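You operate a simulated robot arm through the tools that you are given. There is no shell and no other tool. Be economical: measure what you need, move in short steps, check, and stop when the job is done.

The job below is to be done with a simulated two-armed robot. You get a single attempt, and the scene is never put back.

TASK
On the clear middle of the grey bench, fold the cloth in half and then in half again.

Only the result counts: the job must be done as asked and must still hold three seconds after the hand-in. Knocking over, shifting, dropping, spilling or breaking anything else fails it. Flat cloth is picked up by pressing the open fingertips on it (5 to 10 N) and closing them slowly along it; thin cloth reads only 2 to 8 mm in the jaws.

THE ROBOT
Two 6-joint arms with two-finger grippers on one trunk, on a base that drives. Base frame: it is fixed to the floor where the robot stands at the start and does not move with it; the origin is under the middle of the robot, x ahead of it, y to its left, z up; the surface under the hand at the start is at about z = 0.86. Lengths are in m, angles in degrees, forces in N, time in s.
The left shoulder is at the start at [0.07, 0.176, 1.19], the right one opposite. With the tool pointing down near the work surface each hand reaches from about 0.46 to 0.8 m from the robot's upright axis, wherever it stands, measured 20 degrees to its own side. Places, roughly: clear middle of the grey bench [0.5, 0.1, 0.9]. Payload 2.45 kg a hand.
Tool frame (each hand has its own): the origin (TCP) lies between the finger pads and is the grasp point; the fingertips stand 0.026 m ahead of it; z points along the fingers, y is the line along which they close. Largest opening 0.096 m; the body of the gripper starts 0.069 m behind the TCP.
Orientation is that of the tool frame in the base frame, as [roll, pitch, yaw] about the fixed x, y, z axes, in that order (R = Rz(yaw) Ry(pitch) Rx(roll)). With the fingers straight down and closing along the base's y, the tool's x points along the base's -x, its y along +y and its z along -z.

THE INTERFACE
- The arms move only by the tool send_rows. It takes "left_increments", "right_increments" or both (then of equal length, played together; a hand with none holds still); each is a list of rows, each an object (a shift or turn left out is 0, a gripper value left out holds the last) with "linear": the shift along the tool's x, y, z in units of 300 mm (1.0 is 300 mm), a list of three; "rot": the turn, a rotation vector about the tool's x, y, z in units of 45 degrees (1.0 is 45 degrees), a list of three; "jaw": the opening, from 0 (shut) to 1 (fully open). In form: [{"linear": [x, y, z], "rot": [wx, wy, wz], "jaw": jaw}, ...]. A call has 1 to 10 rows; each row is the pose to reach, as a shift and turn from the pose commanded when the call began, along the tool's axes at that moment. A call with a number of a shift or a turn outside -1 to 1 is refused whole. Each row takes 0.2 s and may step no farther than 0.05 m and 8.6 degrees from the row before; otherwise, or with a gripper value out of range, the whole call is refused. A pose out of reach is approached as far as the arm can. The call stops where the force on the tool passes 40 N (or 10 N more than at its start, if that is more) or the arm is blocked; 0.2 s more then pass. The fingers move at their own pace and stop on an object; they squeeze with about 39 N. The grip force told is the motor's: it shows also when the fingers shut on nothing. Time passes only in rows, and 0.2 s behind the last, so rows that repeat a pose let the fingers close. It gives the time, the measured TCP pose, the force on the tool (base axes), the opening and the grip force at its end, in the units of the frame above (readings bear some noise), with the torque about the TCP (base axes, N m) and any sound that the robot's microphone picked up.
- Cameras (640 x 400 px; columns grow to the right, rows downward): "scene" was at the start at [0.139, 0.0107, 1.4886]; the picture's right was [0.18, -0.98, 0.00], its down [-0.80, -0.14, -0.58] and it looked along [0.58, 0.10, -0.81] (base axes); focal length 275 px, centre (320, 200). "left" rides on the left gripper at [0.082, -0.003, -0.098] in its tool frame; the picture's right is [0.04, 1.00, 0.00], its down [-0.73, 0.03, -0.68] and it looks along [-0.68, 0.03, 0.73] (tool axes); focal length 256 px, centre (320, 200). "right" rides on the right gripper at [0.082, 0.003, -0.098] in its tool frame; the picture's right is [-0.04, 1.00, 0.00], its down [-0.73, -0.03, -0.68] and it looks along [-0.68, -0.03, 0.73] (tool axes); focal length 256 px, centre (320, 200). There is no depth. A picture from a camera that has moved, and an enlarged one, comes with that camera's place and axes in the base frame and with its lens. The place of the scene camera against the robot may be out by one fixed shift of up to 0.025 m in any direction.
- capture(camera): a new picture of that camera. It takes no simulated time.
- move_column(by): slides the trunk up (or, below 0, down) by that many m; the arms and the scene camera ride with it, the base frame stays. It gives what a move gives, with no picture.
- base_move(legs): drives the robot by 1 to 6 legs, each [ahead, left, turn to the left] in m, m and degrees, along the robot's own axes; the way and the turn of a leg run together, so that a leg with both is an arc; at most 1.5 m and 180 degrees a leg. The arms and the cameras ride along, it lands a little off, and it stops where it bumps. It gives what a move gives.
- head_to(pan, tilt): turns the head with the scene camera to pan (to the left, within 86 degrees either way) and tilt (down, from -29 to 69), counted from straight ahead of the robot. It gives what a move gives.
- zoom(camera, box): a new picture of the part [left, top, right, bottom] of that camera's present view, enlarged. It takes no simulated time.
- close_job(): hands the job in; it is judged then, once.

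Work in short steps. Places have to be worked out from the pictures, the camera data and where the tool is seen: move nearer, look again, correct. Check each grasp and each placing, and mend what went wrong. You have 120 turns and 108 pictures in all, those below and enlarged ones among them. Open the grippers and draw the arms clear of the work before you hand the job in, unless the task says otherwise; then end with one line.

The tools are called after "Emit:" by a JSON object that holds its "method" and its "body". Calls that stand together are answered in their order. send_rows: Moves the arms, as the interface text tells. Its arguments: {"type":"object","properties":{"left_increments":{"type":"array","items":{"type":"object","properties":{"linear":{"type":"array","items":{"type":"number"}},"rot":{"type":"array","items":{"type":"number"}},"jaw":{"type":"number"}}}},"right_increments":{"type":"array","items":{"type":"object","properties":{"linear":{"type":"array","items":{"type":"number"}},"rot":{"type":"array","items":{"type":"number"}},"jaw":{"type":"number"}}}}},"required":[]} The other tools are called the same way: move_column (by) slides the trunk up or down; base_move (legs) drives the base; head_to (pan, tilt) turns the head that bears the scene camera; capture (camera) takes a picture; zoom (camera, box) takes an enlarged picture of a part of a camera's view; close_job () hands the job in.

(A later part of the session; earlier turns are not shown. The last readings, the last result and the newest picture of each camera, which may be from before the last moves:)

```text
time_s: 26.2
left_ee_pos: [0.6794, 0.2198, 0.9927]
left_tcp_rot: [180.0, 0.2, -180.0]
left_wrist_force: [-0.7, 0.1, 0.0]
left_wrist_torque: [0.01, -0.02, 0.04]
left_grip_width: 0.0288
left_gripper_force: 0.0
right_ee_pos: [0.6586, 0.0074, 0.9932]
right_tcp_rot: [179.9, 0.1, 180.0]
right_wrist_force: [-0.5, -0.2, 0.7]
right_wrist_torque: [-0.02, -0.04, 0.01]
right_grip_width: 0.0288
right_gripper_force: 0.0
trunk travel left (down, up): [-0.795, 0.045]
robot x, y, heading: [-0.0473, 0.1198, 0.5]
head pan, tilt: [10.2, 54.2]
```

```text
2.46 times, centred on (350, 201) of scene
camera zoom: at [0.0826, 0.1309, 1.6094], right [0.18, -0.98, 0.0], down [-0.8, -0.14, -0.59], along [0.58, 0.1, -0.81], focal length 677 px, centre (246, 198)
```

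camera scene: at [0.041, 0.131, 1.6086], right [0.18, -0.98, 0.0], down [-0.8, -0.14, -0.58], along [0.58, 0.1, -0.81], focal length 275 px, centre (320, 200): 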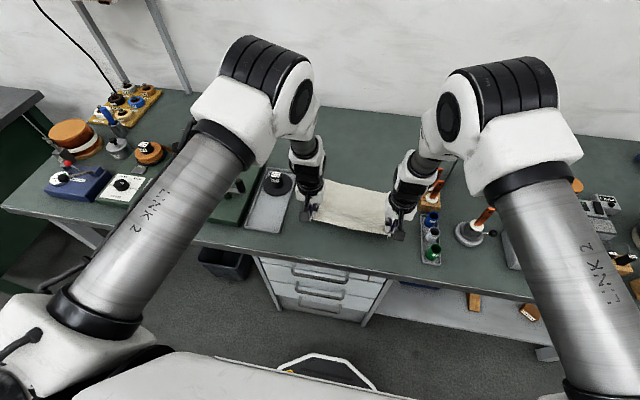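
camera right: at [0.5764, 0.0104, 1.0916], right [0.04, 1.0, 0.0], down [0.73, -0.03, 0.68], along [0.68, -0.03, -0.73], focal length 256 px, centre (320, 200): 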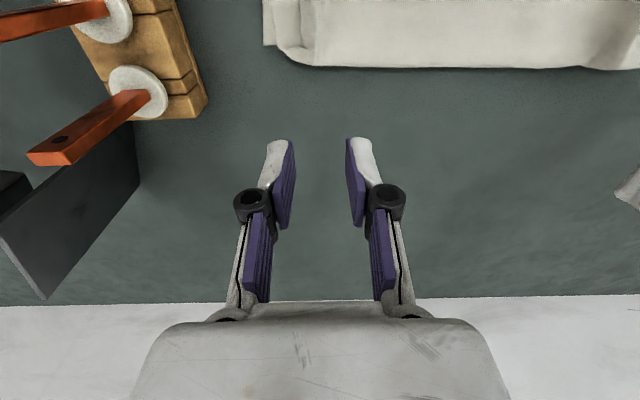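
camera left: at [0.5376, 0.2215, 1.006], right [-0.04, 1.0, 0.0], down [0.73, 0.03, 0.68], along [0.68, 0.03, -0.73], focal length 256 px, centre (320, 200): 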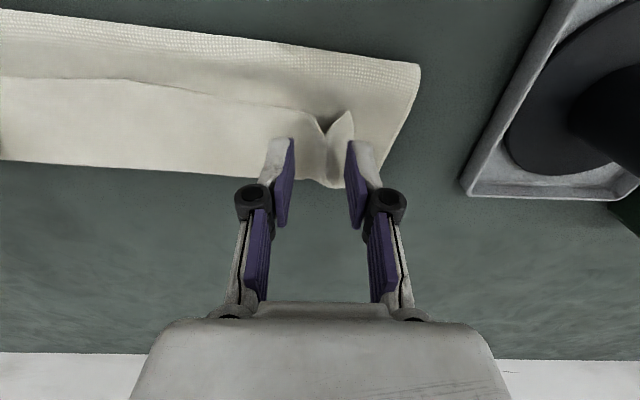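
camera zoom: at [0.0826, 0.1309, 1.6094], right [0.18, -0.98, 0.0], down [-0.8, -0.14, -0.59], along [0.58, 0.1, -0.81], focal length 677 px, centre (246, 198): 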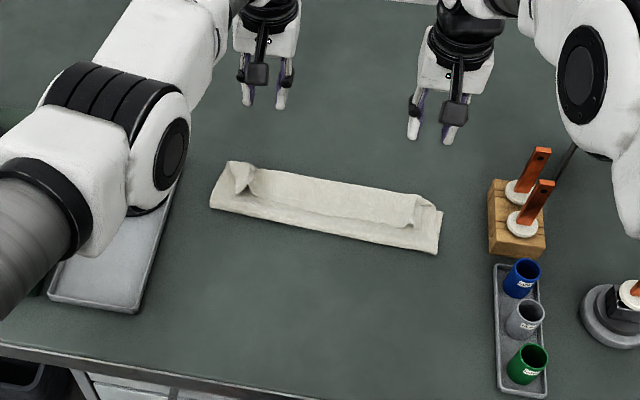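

The view is clear: the near edge forms a roll on top. I'll turn both hands by −90° in yaw in two calls while moving above the rolled lip.

Emit:
{"method": "send_rows", "body": {"right_increments": [{"linear": [0.028, 0.006, 0], "rot": [0, 0, 0.166], "jaw": 0.25}, {"linear": [0.057, 0.012, 0], "rot": [0, 0, 0.333]}, {"linear": [0.085, 0.018, 0], "rot": [0, 0, 0.5]}, {"linear": [0.113, 0.023, 0], "rot": [0, 0, 0.667]}, {"linear": [0.142, 0.028, 0], "rot": [0, 0, 0.833]}, {"linear": [0.17, 0.033, 0], "rot": [0, 0, 1.0]}, {"linear": [0.17, 0.033, 0], "rot": [0, 0, 1.0]}], "left_increments": [{"linear": [0.032, -0.008, 0], "rot": [0, 0, 0.166], "jaw": 0.25}, {"linear": [0.063, -0.016, 0], "rot": [0, 0, 0.333]}, {"linear": [0.095, -0.025, 0], "rot": [0, 0, 0.5]}, {"linear": [0.127, -0.033, 0], "rot": [0, 0, 0.667]}, {"linear": [0.16, -0.04, 0], "rot": [0, 0, 0.833]}, {"linear": [0.19, -0.05, 0], "rot": [0, 0, 1.0]}, {"linear": [0.19, -0.05, 0], "rot": [0, 0, 1.0]}]}}

Emit:
{"method": "send_rows", "body": {"right_increments": [{"rot": [0, 0, 0.166]}, {"rot": [0, 0, 0.333]}, {"rot": [0, 0, 0.5]}, {"rot": [0, 0, 0.667]}, {"rot": [0, 0, 0.833]}, {"rot": [0, 0, 1.0]}, {"rot": [0, 0, 1.0]}], "left_increments": [{"rot": [0, 0, 0.166]}, {"rot": [0, 0, 0.333]}, {"rot": [0, 0, 0.5]}, {"rot": [0, 0, 0.667]}, {"rot": [0, 0, 0.833]}, {"rot": [0, 0, 1.0]}, {"rot": [0, 0, 1.0]}]}}

Emit:
{"method": "capture", "body": {"camera": "right"}}

Emit:
{"method": "capture", "body": {"camera": "left"}}

Emit:
{"method": "capture", "body": {"camera": "scene"}}

```text
time_s: 27.9
left_ee_pos: [0.676, 0.1884, 1.0011]
left_tcp_rot: [-179.9, -0.1, 134.9]
left_wrist_force: [-0.6, 0.4, -0.2]
left_wrist_torque: [0.01, -0.03, 0.01]
left_grip_width: 0.024
left_gripper_force: 0.1
left hand out of reach, approached as far as the arm can: row 1, 2, 3, 4, 5, 6, 7
right_ee_pos: [0.6105, 0.0177, 0.9916]
right_tcp_rot: [-179.9, -0.3, 135.0]
right_wrist_force: [-0.2, -0.5, -0.2]
right_wrist_torque: [-0.02, 0.02, 0.01]
right_grip_width: 0.0241
right_gripper_force: 0.0
trunk travel left (down, up): [-0.795, 0.045]
robot x, y, heading: [-0.049, 0.1175, 0.4]
head pan, tilt: [10.2, 54.2]
```

```text
time_s: 29.4
left_ee_pos: [0.6767, 0.19, 1.0]
left_tcp_rot: [-179.9, -0.1, 90.0]
left_wrist_force: [-0.7, -0.7, 0.4]
left_wrist_torque: [-0.01, -0.03, 0.03]
left_grip_width: 0.024
left_gripper_force: 0.0
right_ee_pos: [0.6119, 0.0166, 0.9894]
right_tcp_rot: [-179.8, 0.0, 90.0]
right_wrist_force: [0.3, 0.8, -0.3]
right_wrist_torque: [0.0, 0.01, 0.0]
right_grip_width: 0.0237
right_gripper_force: 0.0
trunk travel left (down, up): [-0.795, 0.045]
robot x, y, heading: [-0.0505, 0.116, -0.1]
head pan, tilt: [10.2, 54.2]
```

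```text
75 pictures are left
camera right: at [0.6157, 0.0981, 1.0881], right [1.0, -0.04, 0.0], down [-0.03, -0.73, 0.68], along [-0.03, -0.68, -0.74], focal length 256 px, centre (320, 200)
```

right: 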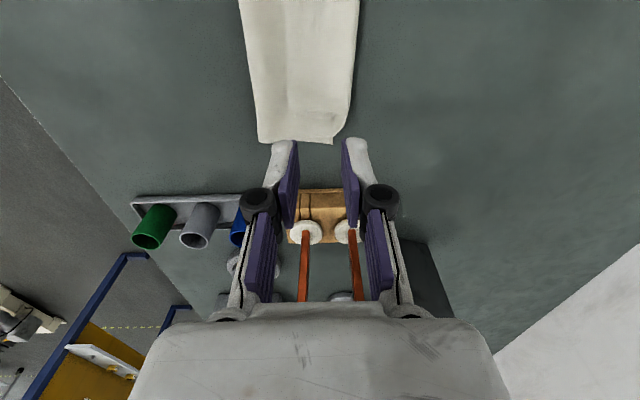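

```text
74 pictures are left
camera left: at [0.675, 0.2697, 1.097], right [1.0, 0.04, 0.0], down [0.03, -0.73, 0.68], along [0.03, -0.68, -0.73], focal length 256 px, centre (320, 200)
```

left: 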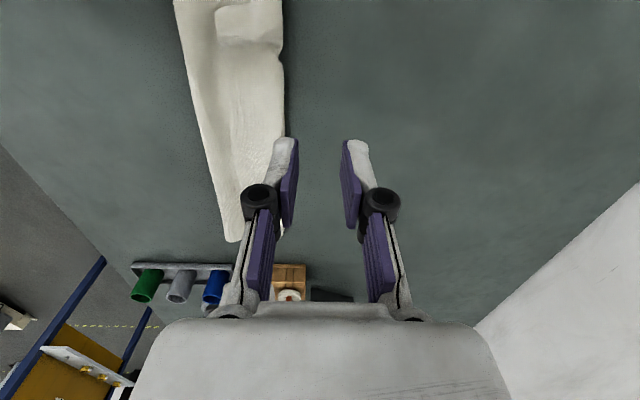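

```text
73 pictures are left
camera scene: at [0.0905, 0.1308, 1.6086], right [0.18, -0.98, 0.0], down [-0.8, -0.14, -0.58], along [0.58, 0.1, -0.81], focal length 275 px, centre (320, 200)
```

scene: 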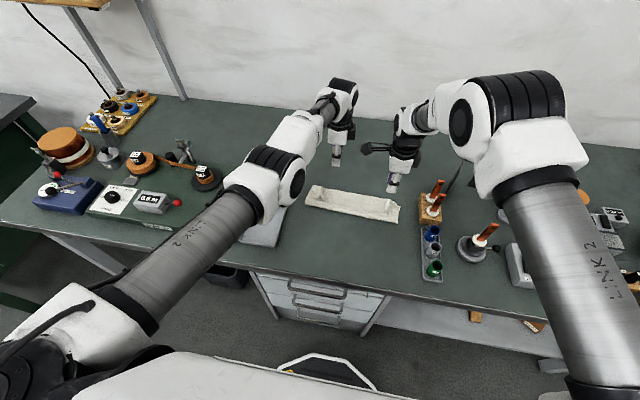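

The rotation works on both hands. In this pose tool x is base +y and tool y is base +x. I'll move the left hand back above its lip position.

Emit:
{"method": "send_rows", "body": {"left_increments": [{"linear": [0.02, -0.06, 0]}, {"linear": [0.04, -0.12, 0]}, {"linear": [0.06, -0.18, 0.0]}, {"linear": [0.06, -0.18, 0.1]}, {"linear": [0.06, -0.18, 0.1]}], "right_increments": [{"linear": [0.0, -0.016, 0.05]}, {"linear": [0.0, -0.016, 0.1]}, {"linear": [0.0, -0.016, 0.1]}, {"linear": [0.0, -0.016, 0.1]}, {"linear": [0.0, -0.016, 0.1]}]}}

Emit:
{"method": "capture", "body": {"camera": "left"}}

```text
time_s: 30.6
left_ee_pos: [0.6725, 0.1903, 0.9666]
left_tcp_rot: [-179.9, -0.1, 90.0]
left_wrist_force: [-0.4, 0.3, -0.3]
left_wrist_torque: [0.03, -0.01, -0.04]
left_grip_width: 0.0239
left_gripper_force: 0.1
left hand out of reach, approached as far as the arm can: row 1, 2, 3, 4, 5
right_ee_pos: [0.6064, 0.0178, 0.9582]
right_tcp_rot: [-179.8, 0.0, 90.0]
right_wrist_force: [-0.1, -0.6, 0.1]
right_wrist_torque: [-0.03, -0.02, 0.04]
right_grip_width: 0.0242
right_gripper_force: 0.0
trunk travel left (down, up): [-0.795, 0.045]
robot x, y, heading: [-0.0484, 0.1193, -0.0]
head pan, tilt: [10.2, 54.2]
```

```text
72 pictures are left
camera left: at [0.6696, 0.2723, 1.0644], right [1.0, 0.04, 0.0], down [0.03, -0.73, 0.68], along [0.03, -0.68, -0.73], focal length 256 px, centre (320, 200)
```

left: 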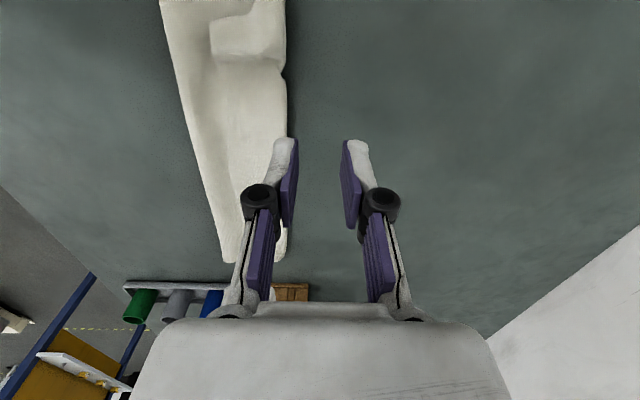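

The left hand answers in z but not laterally. I'll probe by moving it outward in y and up.

Emit:
{"method": "send_rows", "body": {"left_increments": [{"linear": [0.05, 0, -0.05]}, {"linear": [0.15, 0, -0.1]}, {"linear": [0.25, 0, -0.1]}, {"linear": [0.3, 0, -0.1]}, {"linear": [0.3, -0.05, -0.1]}, {"linear": [0.3, -0.1, -0.1]}, {"linear": [0.3, -0.1, -0.1]}]}}

Emit:
{"method": "capture", "body": {"camera": "scene"}}

```text
time_s: 32.2
left_ee_pos: [0.6935, 0.2802, 0.994]
left_tcp_rot: [-179.9, 0.1, 90.1]
left_wrist_force: [-0.4, -0.9, -0.2]
left_wrist_torque: [0.0, -0.04, -0.01]
left_grip_width: 0.0238
left_gripper_force: 0.1
left hand out of reach, approached as far as the arm can: row 1, 2, 3, 4, 5, 6, 7
right_ee_pos: [0.6077, 0.0171, 0.9584]
right_tcp_rot: [-179.7, -0.1, 90.0]
right_wrist_force: [-0.4, 0.0, 1.4]
right_wrist_torque: [0.02, -0.02, 0.0]
right_grip_width: 0.0241
right_gripper_force: 0.0
trunk travel left (down, up): [-0.795, 0.045]
robot x, y, heading: [-0.05, 0.1198, 0.2]
head pan, tilt: [10.2, 54.2]
```

```text
71 pictures are left
camera scene: at [0.0904, 0.1309, 1.6086], right [0.18, -0.98, 0.0], down [-0.8, -0.14, -0.58], along [0.58, 0.1, -0.81], focal length 275 px, centre (320, 200)
```

scene: 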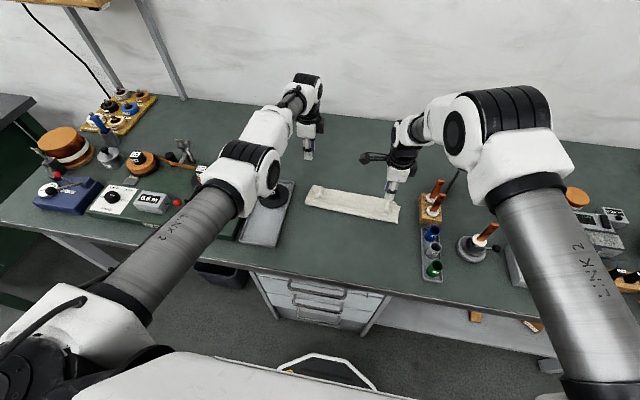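

The left arm looks fully stretched, near singular, at radius ≈.67 from its shoulder. I'll try pulling it straight back toward the shoulder by a larger amount.

Emit:
{"method": "send_rows", "body": {"left_increments": [{"linear": [0, -0.15, -0.03]}, {"linear": [0, -0.3, -0.06]}, {"linear": [0, -0.45, -0.1]}, {"linear": [0, -0.6, -0.1]}, {"linear": [0, -0.6, -0.1]}, {"linear": [0, -0.6, -0.1]}]}}

```text
time_s: 33.6
left_ee_pos: [0.6928, 0.2696, 0.9957]
left_tcp_rot: [-179.9, 0.0, 90.0]
left_wrist_force: [0.4, 0.5, -0.4]
left_wrist_torque: [0.0, 0.0, 0.02]
left_grip_width: 0.0241
left_gripper_force: 0.1
left hand out of reach, approached as far as the arm can: row 1, 2, 3, 4, 5, 6
right_ee_pos: [0.6069, 0.0174, 0.9591]
right_tcp_rot: [-179.8, -0.1, 89.9]
right_wrist_force: [-0.5, 0.3, -0.3]
right_wrist_torque: [0.0, 0.0, 0.0]
right_grip_width: 0.0242
right_gripper_force: 0.0
trunk travel left (down, up): [-0.795, 0.045]
robot x, y, heading: [-0.0481, 0.1182, 0.3]
head pan, tilt: [10.2, 54.2]
```

Still stuck in x. I'll try raising it well up, which changes the elbow angle, and then coming back.

Emit:
{"method": "send_rows", "body": {"left_increments": [{"linear": [0, 0, -0.15]}, {"linear": [0, 0, -0.3]}, {"linear": [0, 0, -0.45]}, {"linear": [0, 0.0, -0.6]}, {"linear": [0, -0.1, -0.7]}, {"linear": [0, -0.2, -0.7]}, {"linear": [0, -0.3, -0.7]}, {"linear": [0, -0.3, -0.7]}]}}

Emit:
{"method": "capture", "body": {"camera": "scene"}}

```text
time_s: 35.5
left_ee_pos: [0.6951, 0.2717, 1.2058]
left_tcp_rot: [-179.9, 0.0, 90.0]
left_wrist_force: [0.3, 0.6, -1.2]
left_wrist_torque: [-0.04, 0.02, 0.03]
left_grip_width: 0.0242
left_gripper_force: 0.0
left hand out of reach, approached as far as the arm can: row 1, 2, 3, 4, 5, 6, 7, 8
right_ee_pos: [0.6077, 0.0177, 0.9594]
right_tcp_rot: [-179.9, -0.2, 89.9]
right_wrist_force: [0.4, 0.6, -0.9]
right_wrist_torque: [-0.01, 0.0, 0.01]
right_grip_width: 0.0241
right_gripper_force: 0.1
trunk travel left (down, up): [-0.795, 0.045]
robot x, y, heading: [-0.0526, 0.12, 0.2]
head pan, tilt: [10.2, 54.2]
```

```text
70 pictures are left
camera scene: at [0.09, 0.1307, 1.6087], right [0.18, -0.98, 0.0], down [-0.8, -0.14, -0.59], along [0.58, 0.1, -0.81], focal length 275 px, centre (320, 200)
```

scene: 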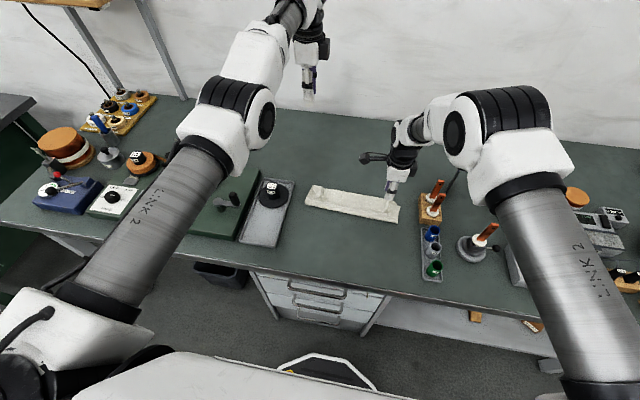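

At both heights the arm sits on a sphere of radius ≈.68 around its shoulder, so it is straight at the elbow. I'll try a big tangential and inward move, up here in free air, to break the singularity.

Emit:
{"method": "send_rows", "body": {"left_increments": [{"linear": [0.1, -0.1, 0]}, {"linear": [0.2, -0.2, 0]}, {"linear": [0.3, -0.3, 0]}, {"linear": [0.4, -0.4, 0]}, {"linear": [0.5, -0.5, 0]}, {"linear": [0.6, -0.6, 0]}, {"linear": [0.7, -0.7, 0]}, {"linear": [0.7, -0.8, 0]}, {"linear": [0.7, -0.8, 0]}]}}

```text
time_s: 36.9
left_ee_pos: [0.6767, 0.354, 1.2403]
left_tcp_rot: [-175.3, -0.6, 88.1]
left_wrist_force: [-0.4, 2.6, 1.5]
left_wrist_torque: [-0.23, -0.03, 0.04]
left_grip_width: 0.0244
left_gripper_force: 0.0
left hand out of reach, approached as far as the arm can: row 1, 2, 3, 4, 5, 6, 7
right_ee_pos: [0.6045, 0.0221, 0.961]
right_tcp_rot: [-180.0, 0.0, 90.1]
right_wrist_force: [0.3, -0.2, -1.5]
right_wrist_torque: [-0.04, 0.0, 0.01]
right_grip_width: 0.024
right_gripper_force: 0.1
trunk travel left (down, up): [-0.795, 0.045]
robot x, y, heading: [-0.0519, 0.1217, -0.2]
head pan, tilt: [10.2, 54.2]
stopped in row 7 (left hand): the force on the tool passed its limit at 59 N (the readings are from after the stop); the commanded pose is now the measured one
```

The force limit tripped, so I'll look at what happened.

Emit:
{"method": "capture", "body": {"camera": "scene"}}

Emit:
{"method": "capture", "body": {"camera": "left"}}

```text
69 pictures are left
camera scene: at [0.0879, 0.1368, 1.6085], right [0.18, -0.98, 0.0], down [-0.8, -0.15, -0.59], along [0.58, 0.1, -0.81], focal length 275 px, centre (320, 200)
```

scene: 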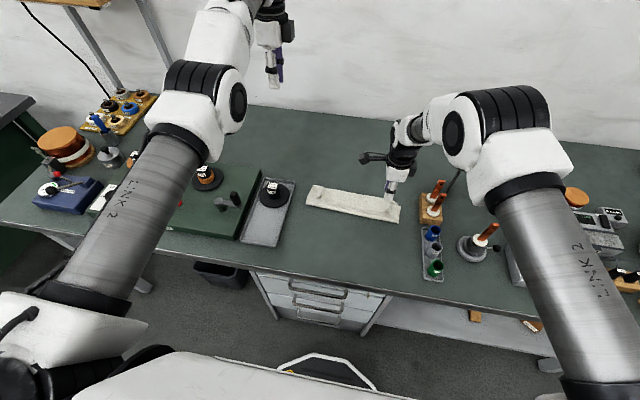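

```text
68 pictures are left
camera left: at [0.6851, 0.4341, 1.3395], right [1.0, 0.01, -0.08], down [0.06, -0.74, 0.67], along [-0.06, -0.67, -0.74], focal length 256 px, centre (320, 200)
```

left: 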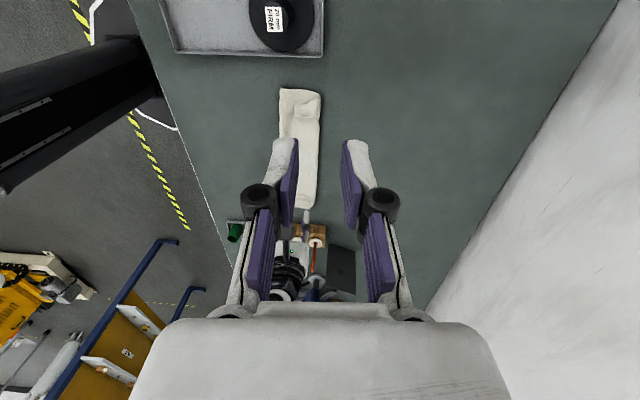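

Nothing was touched, so it was just a fast arm swing. I'll try pulling inward again from here.

Emit:
{"method": "send_rows", "body": {"left_increments": [{"linear": [0.0, -0.08, 0], "rot": [0.03, 0, 0]}, {"linear": [0.0, -0.16, 0.0], "rot": [0.06, 0, 0]}, {"linear": [0.0, -0.24, 0.0], "rot": [0.09, 0, 0]}, {"linear": [0.0, -0.3, 0.0], "rot": [0.1, 0, 0.04]}, {"linear": [0.0, -0.36, 0.0], "rot": [0.1, 0, 0.04]}, {"linear": [0.0, -0.36, 0.0], "rot": [0.1, 0, 0.04]}]}}

```text
time_s: 38.3
left_ee_pos: [0.6452, 0.3507, 1.3049]
left_tcp_rot: [-170.1, -0.4, 86.5]
left_wrist_force: [-0.8, 0.3, -0.7]
left_wrist_torque: [-0.02, 0.01, 0.01]
left_grip_width: 0.0242
left_gripper_force: 0.1
left hand out of reach, approached as far as the arm can: row 1, 2, 3, 4, 5, 6
right_ee_pos: [0.6067, 0.0172, 0.9599]
right_tcp_rot: [-179.9, -0.1, 90.1]
right_wrist_force: [-0.7, 0.3, 0.0]
right_wrist_torque: [0.01, 0.02, 0.01]
right_grip_width: 0.024
right_gripper_force: 0.1
trunk travel left (down, up): [-0.795, 0.045]
robot x, y, heading: [-0.0463, 0.1185, -0.1]
head pan, tilt: [10.2, 54.2]
```

It is still on the sphere. Last time it began to jump when the target was far inward, so I'll command a farther inward target.

Emit:
{"method": "send_rows", "body": {"left_increments": [{"linear": [0.03, -0.15, 0.03], "rot": [-0.03, 0, 0]}, {"linear": [0.06, -0.3, 0.06], "rot": [-0.08, 0, 0]}, {"linear": [0.08, -0.45, 0.09], "rot": [-0.13, 0, 0]}, {"linear": [0.1, -0.6, 0.12], "rot": [-0.18, 0, 0]}, {"linear": [0.1, -0.7, 0.15], "rot": [-0.22, 0, 0]}, {"linear": [0.1, -0.8, 0.2], "rot": [-0.22, 0, 0]}, {"linear": [0.1, -0.9, 0.3], "rot": [-0.22, 0, 0]}, {"linear": [0.1, -0.9, 0.3], "rot": [-0.22, 0, 0]}, {"linear": [0.1, -0.9, 0.3], "rot": [-0.22, 0, 0]}, {"linear": [0.1, -0.9, 0.3], "rot": [-0.22, 0, 0]}]}}

Emit:
{"method": "capture", "body": {"camera": "scene"}}

```text
time_s: 40.5
left_ee_pos: [0.6405, 0.4232, 1.3734]
left_tcp_rot: [-176.6, 0.0, 86.4]
left_wrist_force: [0.0, 0.4, -0.5]
left_wrist_torque: [0.01, 0.02, -0.01]
left_grip_width: 0.0242
left_gripper_force: 0.0
left hand out of reach, approached as far as the arm can: row 1, 2, 3, 4, 5, 6, 7, 8, 9, 10
right_ee_pos: [0.6066, 0.0188, 0.9592]
right_tcp_rot: [-180.0, -0.2, 90.1]
right_wrist_force: [0.1, -0.2, -0.4]
right_wrist_torque: [0.02, 0.0, -0.02]
right_grip_width: 0.0243
right_gripper_force: 0.0
trunk travel left (down, up): [-0.795, 0.045]
robot x, y, heading: [-0.05, 0.1234, -0.2]
head pan, tilt: [10.2, 54.2]
```

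```text
67 pictures are left
camera scene: at [0.0902, 0.1305, 1.6086], right [0.18, -0.98, 0.0], down [-0.8, -0.14, -0.58], along [0.58, 0.1, -0.81], focal length 275 px, centre (320, 200)
```

scene: 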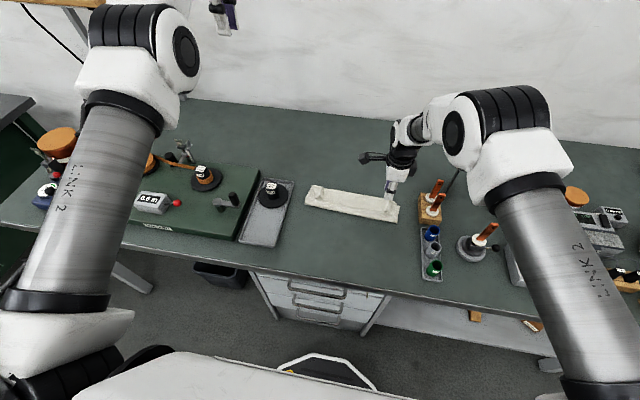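

The elbow seems clamped at its straight limit, and moving up only holds it there. Moving down should flex it, so I'll command a large downward and inward move, staying above z≈1.08.

Emit:
{"method": "send_rows", "body": {"left_increments": [{"linear": [0.0, 0.0, 0.15]}, {"linear": [0.0, -0.05, 0.3]}, {"linear": [0, -0.1, 0.45]}, {"linear": [0, -0.15, 0.6]}, {"linear": [0, -0.2, 0.75]}, {"linear": [0, -0.28, 0.87]}, {"linear": [0, -0.36, 0.95]}, {"linear": [0, -0.44, 0.97]}, {"linear": [0, -0.5, 0.97]}, {"linear": [0, -0.5, 0.97]}]}}

```text
time_s: 42.7
left_ee_pos: [0.6411, 0.429, 1.265]
left_tcp_rot: [-166.8, 1.8, 86.8]
left_wrist_force: [0.4, -0.3, -0.1]
left_wrist_torque: [0.0, 0.02, 0.0]
left_grip_width: 0.0241
left_gripper_force: 0.1
left hand out of reach, approached as far as the arm can: row 1, 2, 3, 4, 5, 6, 7, 8, 9, 10
right_ee_pos: [0.607, 0.0185, 0.9601]
right_tcp_rot: [-179.9, -0.1, 90.1]
right_wrist_force: [-0.3, 0.7, 0.0]
right_wrist_torque: [-0.04, 0.02, 0.0]
right_grip_width: 0.0238
right_gripper_force: 0.1
trunk travel left (down, up): [-0.795, 0.045]
robot x, y, heading: [-0.0497, 0.1214, -0.2]
head pan, tilt: [10.2, 54.2]
```

The solver appears to leave the elbow straight for pure translations. Pitching the tool should flex it, so I'll command a tilt with the fingertips toward the robot together with an inward shift.

Emit:
{"method": "send_rows", "body": {"left_increments": [{"linear": [0, -0.06, 0.0], "rot": [0.15, 0, 0]}, {"linear": [0, -0.12, 0.0], "rot": [0.3, 0, 0]}, {"linear": [0, -0.2, 0.0], "rot": [0.45, 0, 0]}, {"linear": [0, -0.3, 0.0], "rot": [0.6, 0, 0]}, {"linear": [0, -0.4, 0.0], "rot": [0.75, 0, 0]}, {"linear": [0, -0.5, 0.0], "rot": [0.9, 0, 0]}, {"linear": [0, -0.6, 0.0], "rot": [0.9, 0, 0]}, {"linear": [0, -0.7, 0], "rot": [0.9, 0, 0]}, {"linear": [0, -0.7, 0], "rot": [0.9, 0, 0]}]}}

```text
time_s: 44.7
left_ee_pos: [0.4363, 0.4396, 1.2998]
left_tcp_rot: [-126.5, 1.6, 86.6]
left_wrist_force: [-1.1, -0.1, -0.6]
left_wrist_torque: [0.03, 0.02, -0.01]
left_grip_width: 0.0238
left_gripper_force: 0.0
left hand out of reach, approached as far as the arm can: row 1, 2, 3, 4, 5, 6, 7, 8, 9
right_ee_pos: [0.6065, 0.0176, 0.9597]
right_tcp_rot: [-179.9, -0.2, 90.1]
right_wrist_force: [0.1, 0.6, 0.3]
right_wrist_torque: [-0.02, 0.02, 0.01]
right_grip_width: 0.0238
right_gripper_force: 0.1
trunk travel left (down, up): [-0.795, 0.045]
robot x, y, heading: [-0.0467, 0.1234, 0.0]
head pan, tilt: [10.2, 54.2]
```

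That worked: the elbow flexed and the target was nearly reached. I'll tilt the tool back upright while staying inside reach.

Emit:
{"method": "send_rows", "body": {"left_increments": [{"linear": [0, 0.04, -0.01], "rot": [-0.17, 0, 0]}, {"linear": [0, 0.08, -0.02], "rot": [-0.34, 0, 0]}, {"linear": [0, 0.12, -0.03], "rot": [-0.51, 0, 0]}, {"linear": [0, 0.17, -0.04], "rot": [-0.68, 0, 0]}, {"linear": [0, 0.21, -0.05], "rot": [-0.85, 0, 0]}, {"linear": [0, 0.253, -0.06], "rot": [-1.0, 0, 0]}, {"linear": [0, 0.253, -0.06], "rot": [-1.0, 0, 0]}]}}

Emit:
{"method": "capture", "body": {"camera": "scene"}}

```text
time_s: 46.3
left_ee_pos: [0.4977, 0.432, 1.2508]
left_tcp_rot: [-171.4, 1.7, 86.7]
left_wrist_force: [-0.2, 0.6, -0.7]
left_wrist_torque: [0.02, 0.01, 0.01]
left_grip_width: 0.0237
left_gripper_force: 0.0
right_ee_pos: [0.6072, 0.0182, 0.9594]
right_tcp_rot: [-179.9, -0.1, 90.1]
right_wrist_force: [0.3, 0.2, 0.5]
right_wrist_torque: [0.0, 0.03, -0.02]
right_grip_width: 0.0241
right_gripper_force: 0.1
trunk travel left (down, up): [-0.795, 0.045]
robot x, y, heading: [-0.0458, 0.1226, -0.2]
head pan, tilt: [10.2, 54.2]
```

```text
66 pictures are left
camera scene: at [0.0903, 0.131, 1.6086], right [0.18, -0.98, 0.0], down [-0.8, -0.14, -0.58], along [0.58, 0.1, -0.81], focal length 275 px, centre (320, 200)
```

scene: 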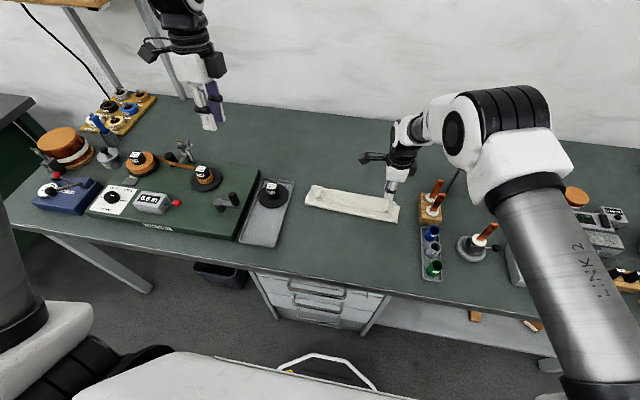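

The left arm is free again. From now on I'll avoid stretching it, so I'll drive the base forward 0.035 m to keep the far edge well inside reach.

Emit:
{"method": "base_move", "body": {"legs": [[0.035, 0.0, 0.0]]}}

Emit:
{"method": "send_rows", "body": {"left_increments": [{"linear": [-0.12, 0.03, 0.02], "rot": [-0.19, 0.038, -0.073]}, {"linear": [-0.24, 0.06, 0.04], "rot": [-0.19, 0.038, -0.073]}, {"linear": [-0.36, 0.09, 0.06], "rot": [-0.19, 0.038, -0.073]}, {"linear": [-0.48, 0.12, 0.1], "rot": [-0.19, 0.038, -0.073]}, {"linear": [-0.6, 0.16, 0.14], "rot": [-0.19, 0.038, -0.073]}, {"linear": [-0.7, 0.2, 0.2], "rot": [-0.19, 0.038, -0.073]}, {"linear": [-0.73, 0.25, 0.3], "rot": [-0.19, 0.038, -0.073]}, {"linear": [-0.75, 0.28, 0.45], "rot": [-0.19, 0.038, -0.073]}, {"linear": [-0.75, 0.28, 0.6], "rot": [-0.19, 0.038, -0.073]}, {"linear": [-0.75, 0.28, 0.6], "rot": [-0.19, 0.038, -0.073]}]}}

Emit:
{"method": "capture", "body": {"camera": "left"}}

Emit:
{"method": "zoom", "body": {"camera": "scene", "box": [240, 140, 480, 290]}}

```text
time_s: 47.1
left_ee_pos: [0.5249, 0.4329, 1.2559]
left_tcp_rot: [-171.8, 1.5, 86.7]
left_wrist_force: [-1.5, -0.9, 1.4]
left_wrist_torque: [0.0, -0.09, -0.01]
left_grip_width: 0.024
left_gripper_force: 0.0
right_ee_pos: [0.6369, 0.0174, 0.9632]
right_tcp_rot: [179.7, -0.1, 90.2]
right_wrist_force: [-0.7, 0.1, 0.6]
right_wrist_torque: [0.01, -0.07, -0.01]
right_grip_width: 0.0242
right_gripper_force: 0.1
trunk travel left (down, up): [-0.795, 0.045]
robot x, y, heading: [-0.0193, 0.1215, 0.5]
head pan, tilt: [10.2, 54.2]
```

```text
refused: row 1 steps farther than a row can; nothing moved
```

```text
65 pictures are left
camera left: at [0.5407, 0.5154, 1.3503], right [0.99, -0.02, -0.15], down [0.09, -0.72, 0.69], along [-0.12, -0.69, -0.71], focal length 256 px, centre (320, 200)
```

left: 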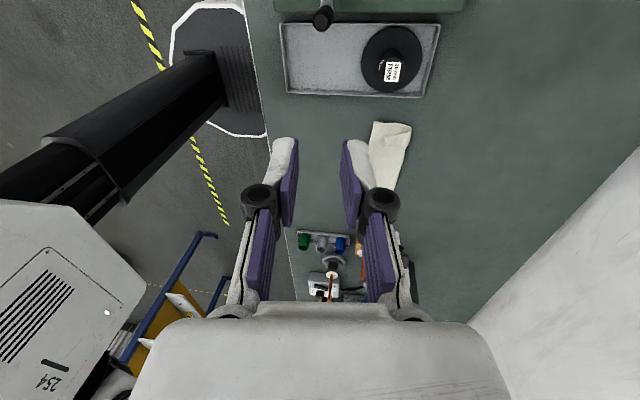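

```text
2.67 times, centred on (360, 215) of scene
camera zoom: at [0.1152, 0.131, 1.6096], right [0.18, -0.98, 0.0], down [-0.79, -0.14, -0.59], along [0.58, 0.1, -0.81], focal length 734 px, centre (213, 160)
```

zoom: 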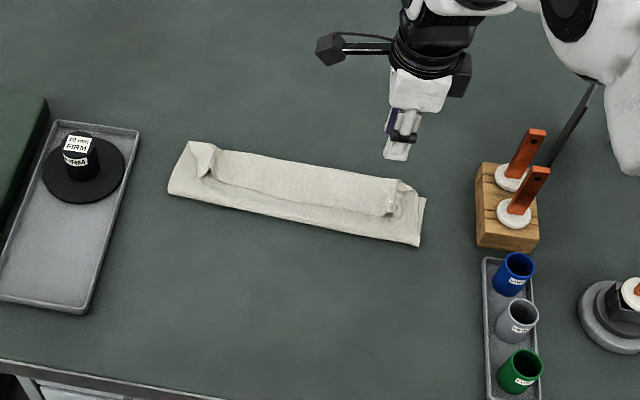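

Now the cloth is clearly visible: the lip edge runs from (.580,.015) to (.595,.228). I'll resend the left approach in smaller steps and bring the right hand back as well.

Emit:
{"method": "send_rows", "body": {"left_increments": [{"linear": [-0.082, 0.052, 0.089], "rot": [-0.08, 0.02, -0.03]}, {"linear": [-0.165, 0.103, 0.178], "rot": [-0.19, 0.038, -0.073]}, {"linear": [-0.247, 0.155, 0.267], "rot": [-0.19, 0.038, -0.073]}, {"linear": [-0.33, 0.206, 0.356], "rot": [-0.19, 0.038, -0.073]}, {"linear": [-0.412, 0.258, 0.445], "rot": [-0.19, 0.038, -0.073]}, {"linear": [-0.494, 0.31, 0.533], "rot": [-0.19, 0.038, -0.073]}, {"linear": [-0.577, 0.361, 0.622], "rot": [-0.19, 0.038, -0.073]}, {"linear": [-0.66, 0.413, 0.711], "rot": [-0.19, 0.038, -0.073]}, {"linear": [-0.741, 0.464, 0.8], "rot": [-0.19, 0.038, -0.073]}, {"linear": [-0.741, 0.464, 0.8], "rot": [-0.19, 0.038, -0.073]}], "right_increments": [{"linear": [0, 0, 0]}, {"linear": [0, 0, 0]}, {"linear": [0, 0, 0]}, {"linear": [0, 0, 0]}, {"linear": [0.01, -0.03, 0]}, {"linear": [0.025, -0.08, 0.0]}, {"linear": [0.025, -0.123, 0.05]}, {"linear": [0.025, -0.123, 0.1]}, {"linear": [0.025, -0.123, 0.13]}, {"linear": [0.025, -0.123, 0.13]}]}}

Emit:
{"method": "capture", "body": {"camera": "left"}}

Emit:
{"method": "capture", "body": {"camera": "right"}}

```text
time_s: 49.3
left_ee_pos: [0.6192, 0.1981, 0.9995]
left_tcp_rot: [-179.8, -0.3, 89.9]
left_wrist_force: [-0.3, 0.2, -0.2]
left_wrist_torque: [-0.03, -0.01, -0.04]
left_grip_width: 0.0239
left_gripper_force: 0.0
right_ee_pos: [0.6054, 0.027, 0.9203]
right_tcp_rot: [180.0, -0.2, 90.3]
right_wrist_force: [0.1, 0.3, 0.0]
right_wrist_torque: [0.0, 0.03, 0.03]
right_grip_width: 0.0241
right_gripper_force: 0.1
trunk travel left (down, up): [-0.795, 0.045]
robot x, y, heading: [-0.0155, 0.1209, 0.1]
head pan, tilt: [10.2, 54.2]
```

```text
63 pictures are left
camera left: at [0.6176, 0.2784, 1.0968], right [1.0, 0.04, 0.0], down [0.03, -0.74, 0.68], along [0.02, -0.68, -0.74], focal length 256 px, centre (320, 200)
```

left: 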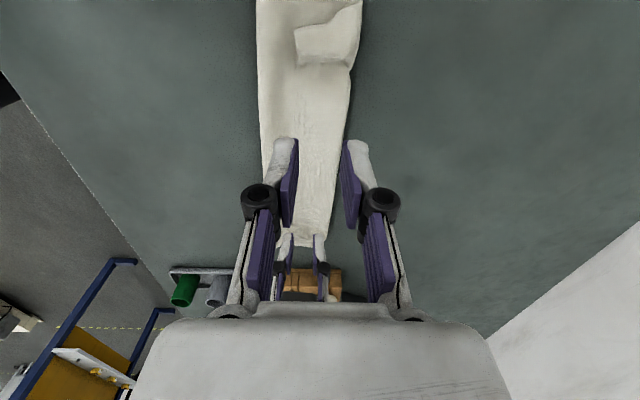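

```text
62 pictures are left
camera right: at [0.6086, 0.1073, 1.0191], right [1.0, -0.04, 0.0], down [-0.03, -0.73, 0.68], along [-0.03, -0.68, -0.73], focal length 256 px, centre (320, 200)
```

right: 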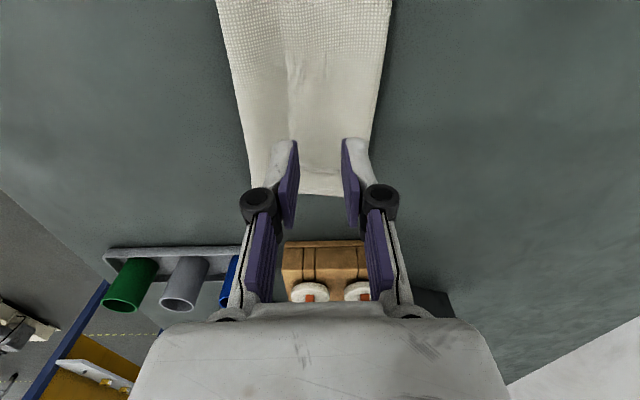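

Both hands are above the lip. I'll lower them to about 8 mm above contact.

Emit:
{"method": "send_rows", "body": {"left_increments": [{"linear": [0, -0.01, 0.12]}, {"linear": [0, -0.01, 0.24]}, {"linear": [0, -0.01, 0.34]}, {"linear": [0, -0.01, 0.34]}], "right_increments": [{"linear": [0, -0.01, 0.02]}, {"linear": [0, -0.01, 0.05]}, {"linear": [0, -0.01, 0.075]}, {"linear": [0, -0.01, 0.075]}]}}

Emit:
{"method": "zoom", "body": {"camera": "left", "box": [190, 60, 450, 222]}}

Emit:
{"method": "zoom", "body": {"camera": "right", "box": [190, 60, 450, 222]}}

```text
time_s: 50.3
left_ee_pos: [0.6169, 0.1998, 0.8953]
left_tcp_rot: [-179.9, -0.3, 89.9]
left_wrist_force: [-0.3, -0.3, -0.1]
left_wrist_torque: [-0.01, -0.01, 0.02]
left_grip_width: 0.0239
left_gripper_force: 0.1
right_ee_pos: [0.6031, 0.0261, 0.8984]
right_tcp_rot: [-179.8, -0.1, 90.1]
right_wrist_force: [-0.2, 0.1, -0.4]
right_wrist_torque: [0.01, -0.01, 0.02]
right_grip_width: 0.0239
right_gripper_force: 0.0
trunk travel left (down, up): [-0.795, 0.045]
robot x, y, heading: [-0.0118, 0.1156, -0.2]
head pan, tilt: [10.2, 54.2]
```

```text
2.46 times, centred on (320, 141) of left
camera zoom: at [0.6153, 0.28, 0.9938], right [1.0, 0.04, 0.0], down [0.03, -0.74, 0.68], along [0.02, -0.67, -0.74], focal length 630 px, centre (320, 345)
```

zoom: 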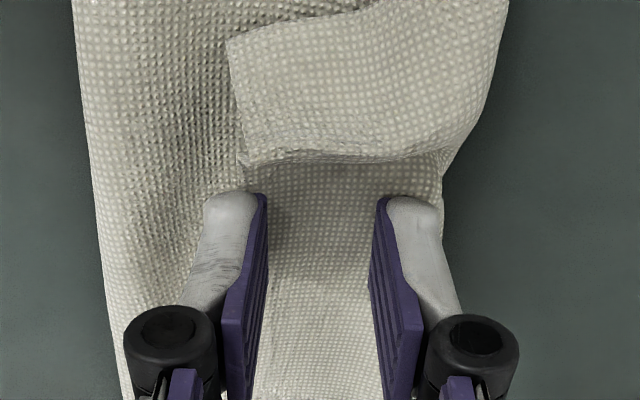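

```text
2.46 times, centred on (320, 141) of right
camera zoom: at [0.6064, 0.1072, 0.9972], right [1.0, -0.04, 0.0], down [-0.03, -0.73, 0.68], along [-0.03, -0.68, -0.74], focal length 630 px, centre (320, 345)
```

zoom: 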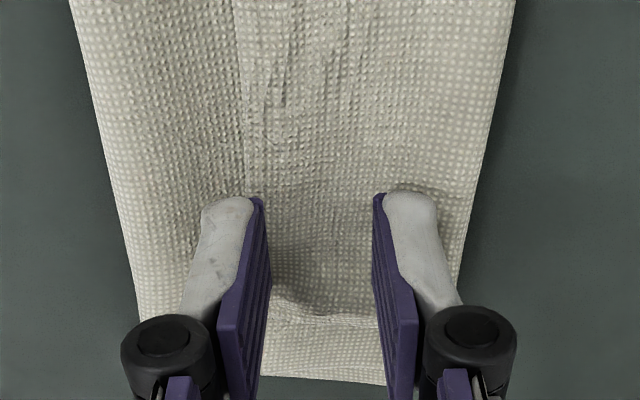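

Good positions on the lip. I'll step down until there is contact.

Emit:
{"method": "send_rows", "body": {"left_increments": [{"linear": [0, 0, 0.008]}, {"linear": [0, 0, 0.014]}, {"linear": [0, 0, 0.018]}, {"linear": [0, 0, 0.018]}], "right_increments": [{"linear": [0, 0, 0.012]}, {"linear": [0, 0, 0.021]}, {"linear": [0, 0, 0.028]}, {"linear": [0, 0, 0.028]}]}}

```text
time_s: 51.3
left_ee_pos: [0.6169, 0.1986, 0.8915]
left_tcp_rot: [-179.8, -0.3, 89.8]
left_wrist_force: [-0.6, 1.5, 0.4]
left_wrist_torque: [-0.01, -0.02, -0.03]
left_grip_width: 0.0238
left_gripper_force: 0.1
right_ee_pos: [0.6025, 0.027, 0.889]
right_tcp_rot: [-179.9, -0.1, 90.2]
right_wrist_force: [-0.7, -0.2, 1.1]
right_wrist_torque: [0.04, 0.0, -0.01]
right_grip_width: 0.0241
right_gripper_force: 0.0
trunk travel left (down, up): [-0.795, 0.045]
robot x, y, heading: [-0.0141, 0.1165, 0.1]
head pan, tilt: [10.2, 54.2]
```

Emit:
{"method": "send_rows", "body": {"left_increments": [{"linear": [0, 0, 0.005]}, {"linear": [0, 0, 0.009]}, {"linear": [0, 0, 0.009]}], "right_increments": [{"linear": [0, 0, 0.002]}, {"linear": [0, 0, 0.004]}, {"linear": [0, 0, 0.004]}]}}

```text
time_s: 52.1
left_ee_pos: [0.6169, 0.1981, 0.8896]
left_tcp_rot: [-179.8, -0.3, 90.0]
left_wrist_force: [0.2, -0.1, 2.4]
left_wrist_torque: [0.01, 0.01, -0.01]
left_grip_width: 0.0239
left_gripper_force: 0.1
right_ee_pos: [0.6013, 0.0252, 0.8896]
right_tcp_rot: [180.0, -0.1, 90.1]
right_wrist_force: [0.2, 1.1, 3.0]
right_wrist_torque: [0.01, 0.03, 0.0]
right_grip_width: 0.0236
right_gripper_force: 0.1
trunk travel left (down, up): [-0.795, 0.045]
robot x, y, heading: [-0.0117, 0.1177, -0.0]
head pan, tilt: [10.2, 54.2]
```

Contact is at 2–3 N. I'll press a bit more (I forgot to say so before that last small step down) and close slowly to half.

Emit:
{"method": "send_rows", "body": {"left_increments": [{"linear": [0, 0, 0.004]}, {"linear": [0, 0, 0.004], "jaw": 0.22}, {"linear": [0, 0, 0.004], "jaw": 0.19}, {"linear": [0, 0, 0.004], "jaw": 0.16}, {"linear": [0, 0, 0.004], "jaw": 0.13}, {"linear": [0, 0, 0.004], "jaw": 0.1}, {"linear": [0, 0, 0.004], "jaw": 0.1}], "right_increments": [{"linear": [0, 0, 0.003]}, {"linear": [0, 0, 0.003], "jaw": 0.22}, {"linear": [0, 0, 0.003], "jaw": 0.19}, {"linear": [0, 0, 0.003], "jaw": 0.16}, {"linear": [0, 0, 0.003], "jaw": 0.13}, {"linear": [0, 0, 0.003], "jaw": 0.1}, {"linear": [0, 0, 0.003], "jaw": 0.1}]}}

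Emit:
{"method": "zoom", "body": {"camera": "left", "box": [190, 60, 450, 222]}}

Emit:
{"method": "zoom", "body": {"camera": "right", "box": [190, 60, 450, 222]}}

```text
time_s: 53.7
left_ee_pos: [0.6161, 0.1981, 0.8886]
left_tcp_rot: [-179.9, -0.2, 89.9]
left_wrist_force: [-1.2, 0.6, 3.6]
left_wrist_torque: [0.02, -0.02, 0.01]
left_grip_width: 0.0083
left_gripper_force: 0.1
right_ee_pos: [0.6016, 0.0254, 0.8899]
right_tcp_rot: [180.0, -0.1, 90.3]
right_wrist_force: [0.8, -0.1, 5.1]
right_wrist_torque: [-0.05, 0.01, 0.02]
right_grip_width: 0.0088
right_gripper_force: 0.0
trunk travel left (down, up): [-0.795, 0.045]
robot x, y, heading: [-0.0176, 0.1176, -0.1]
head pan, tilt: [10.2, 54.2]
```

```text
2.46 times, centred on (320, 141) of left
camera zoom: at [0.6133, 0.2785, 0.9868], right [1.0, 0.04, 0.0], down [0.03, -0.74, 0.68], along [0.02, -0.67, -0.74], focal length 630 px, centre (320, 345)
```

zoom: 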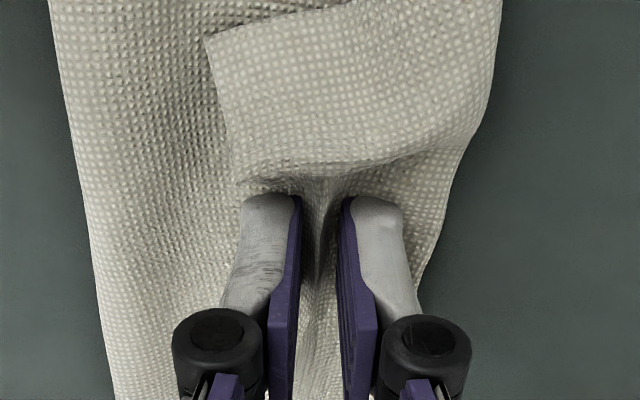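

```text
2.46 times, centred on (320, 141) of right
camera zoom: at [0.6047, 0.1068, 0.9872], right [1.0, -0.04, 0.0], down [-0.03, -0.73, 0.68], along [-0.03, -0.68, -0.73], focal length 630 px, centre (320, 345)
```

zoom: 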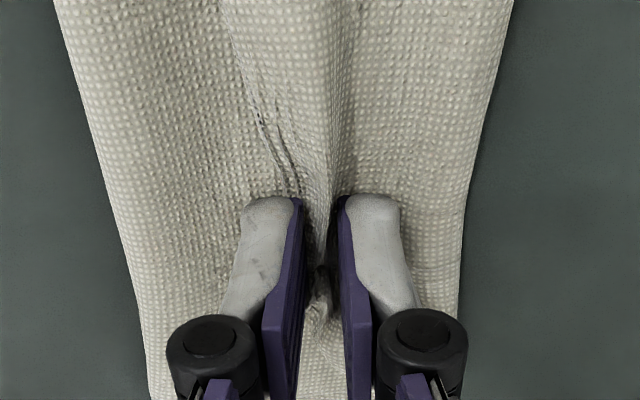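

Both hands have ridges in the lip. I'll close fully.

Emit:
{"method": "send_rows", "body": {"left_increments": [{"linear": [0, 0, 0.003], "jaw": 0.07}, {"linear": [0, 0, 0.003], "jaw": 0.03}, {"linear": [0, 0, 0.003], "jaw": 0.0}, {"linear": [0, 0, 0.003], "jaw": 0.0}, {"linear": [0, 0, 0.003], "jaw": 0.0}], "right_increments": [{"linear": [0, 0, 0.001], "jaw": 0.07}, {"linear": [0, 0, 0.001], "jaw": 0.03}, {"linear": [0, 0, 0.001], "jaw": 0.0}, {"linear": [0, 0, 0.001], "jaw": 0.0}, {"linear": [0, 0, 0.001], "jaw": 0.0}]}}

```text
time_s: 54.9
left_ee_pos: [0.6148, 0.1979, 0.8871]
left_tcp_rot: [-179.9, -0.4, 89.9]
left_wrist_force: [0.8, 0.4, 6.4]
left_wrist_torque: [-0.04, 0.01, 0.0]
left_grip_width: 0.0038
left_gripper_force: 31.6
right_ee_pos: [0.6006, 0.0247, 0.8875]
right_tcp_rot: [-179.9, -0.1, 90.2]
right_wrist_force: [0.2, 0.9, 4.5]
right_wrist_torque: [-0.01, -0.01, 0.0]
right_grip_width: 0.002
right_gripper_force: 28.6
trunk travel left (down, up): [-0.795, 0.045]
robot x, y, heading: [-0.0162, 0.1261, 0.1]
head pan, tilt: [10.2, 54.2]
```

Both are gripped, 3.8 and 2.0 mm. I'll lift and peel back so the fold line moves back toward the middle.

Emit:
{"method": "send_rows", "body": {"left_increments": [{"linear": [0, 0, -0.08]}, {"linear": [0, -0.03, -0.16]}, {"linear": [0, -0.1, -0.22]}, {"linear": [0, -0.18, -0.25]}, {"linear": [0, -0.265, -0.26]}, {"linear": [0, -0.265, -0.26]}], "right_increments": [{"linear": [0, 0, -0.08]}, {"linear": [0, -0.03, -0.16]}, {"linear": [0, -0.1, -0.22]}, {"linear": [0, -0.19, -0.25]}, {"linear": [0, -0.285, -0.26]}, {"linear": [0, -0.285, -0.26]}]}}

Emit:
{"method": "zoom", "body": {"camera": "scene", "box": [240, 120, 480, 270]}}

Emit:
{"method": "capture", "body": {"camera": "left"}}

Emit:
{"method": "capture", "body": {"camera": "right"}}

```text
time_s: 56.3
left_ee_pos: [0.5426, 0.2063, 0.9641]
left_tcp_rot: [-179.7, -0.3, 89.9]
left_wrist_force: [-0.8, -0.4, -0.6]
left_wrist_torque: [0.01, -0.03, 0.02]
left_grip_width: 0.0046
left_gripper_force: 33.0
left hand out of reach, approached as far as the arm can: row 5, 6
right_ee_pos: [0.518, 0.021, 0.9651]
right_tcp_rot: [-179.8, -0.2, 90.2]
right_wrist_force: [0.4, 0.5, 2.3]
right_wrist_torque: [0.0, 0.21, 0.01]
right_grip_width: 0.001
right_gripper_force: 28.1
right hand out of reach, approached as far as the arm can: row 5, 6
trunk travel left (down, up): [-0.795, 0.045]
robot x, y, heading: [-0.0149, 0.1199, 0.0]
head pan, tilt: [10.2, 54.2]
```

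```text
2.67 times, centred on (360, 195) of scene
camera zoom: at [0.1255, 0.1309, 1.6086], right [0.18, -0.98, 0.0], down [-0.8, -0.14, -0.58], along [0.58, 0.1, -0.81], focal length 734 px, centre (213, 213)
```

zoom: 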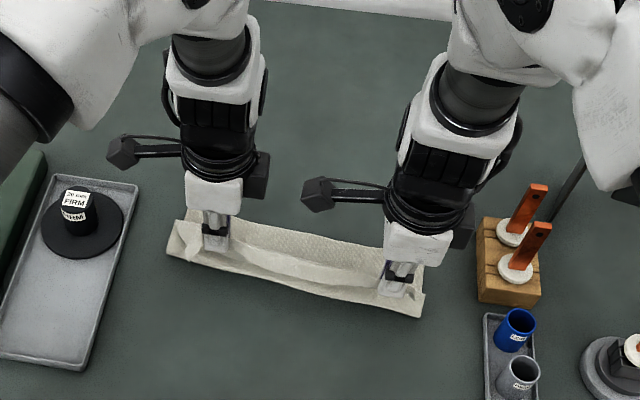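

```text
56 pictures are left
camera left: at [0.5408, 0.287, 1.0626], right [1.0, 0.04, 0.0], down [0.03, -0.74, 0.68], along [0.02, -0.68, -0.74], focal length 256 px, centre (320, 200)
```

left: 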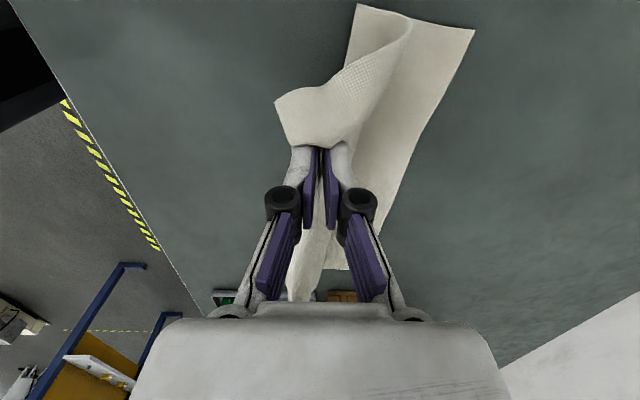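

```text
55 pictures are left
camera right: at [0.5224, 0.1013, 1.0634], right [1.0, -0.04, 0.0], down [-0.03, -0.74, 0.68], along [-0.03, -0.68, -0.74], focal length 256 px, centre (320, 200)
```

right: 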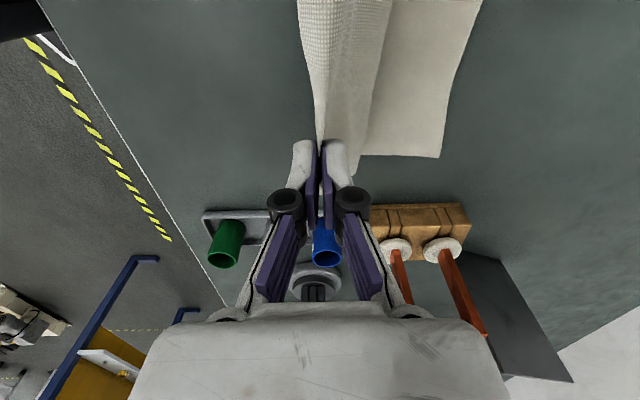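

The cloth hangs nicely from the pinches, and the far edge is unmoved at (.628,−.036)–(.644,.259). I'll back the base up 4.5 cm with the cloth held, to pull the fold line back to the centre line (≈.515/.53).

Emit:
{"method": "base_move", "body": {"legs": [[-0.045, 0.0, 0.0]]}}

Emit:
{"method": "capture", "body": {"camera": "left"}}

Emit:
{"method": "capture", "body": {"camera": "right"}}

```text
time_s: 57.2
left_ee_pos: [0.5026, 0.2077, 0.9614]
left_tcp_rot: [-179.6, -0.2, 90.0]
left_wrist_force: [2.4, 0.5, 1.2]
left_wrist_torque: [0.05, 0.16, -0.02]
left_grip_width: 0.0024
left_gripper_force: 35.6
right_ee_pos: [0.4787, 0.0197, 0.9624]
right_tcp_rot: [-179.6, -0.3, 90.2]
right_wrist_force: [2.4, 0.6, 5.0]
right_wrist_torque: [0.01, 0.12, -0.02]
right_grip_width: 0.0043
right_gripper_force: 31.6
trunk travel left (down, up): [-0.795, 0.045]
robot x, y, heading: [-0.0578, 0.1229, 0.1]
head pan, tilt: [10.2, 54.2]
```

```text
54 pictures are left
camera left: at [0.5006, 0.287, 1.0596], right [1.0, 0.04, -0.01], down [0.03, -0.74, 0.68], along [0.02, -0.68, -0.74], focal length 256 px, centre (320, 200)
```

left: 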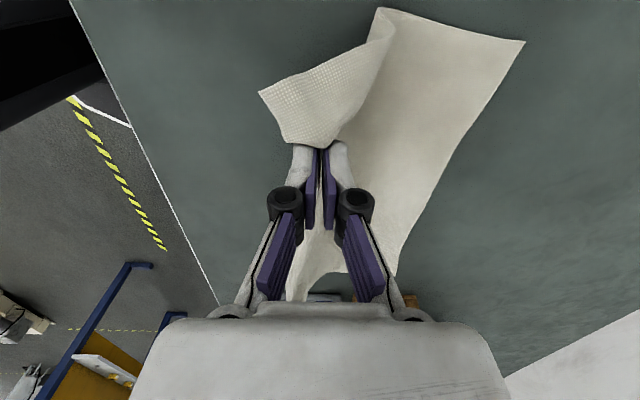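

```text
53 pictures are left
camera right: at [0.4823, 0.1014, 1.0605], right [1.0, -0.04, -0.01], down [-0.02, -0.74, 0.68], along [-0.03, -0.68, -0.74], focal length 256 px, centre (320, 200)
```

right: 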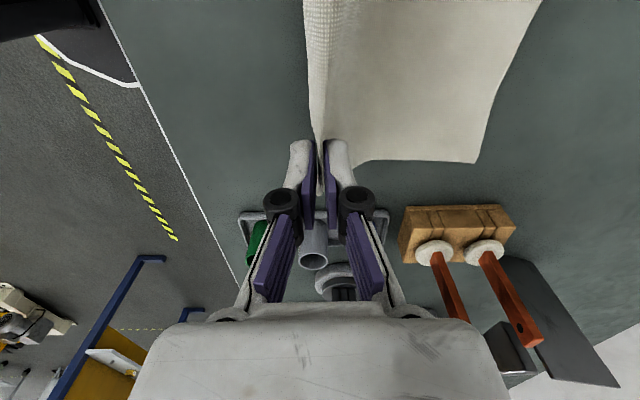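

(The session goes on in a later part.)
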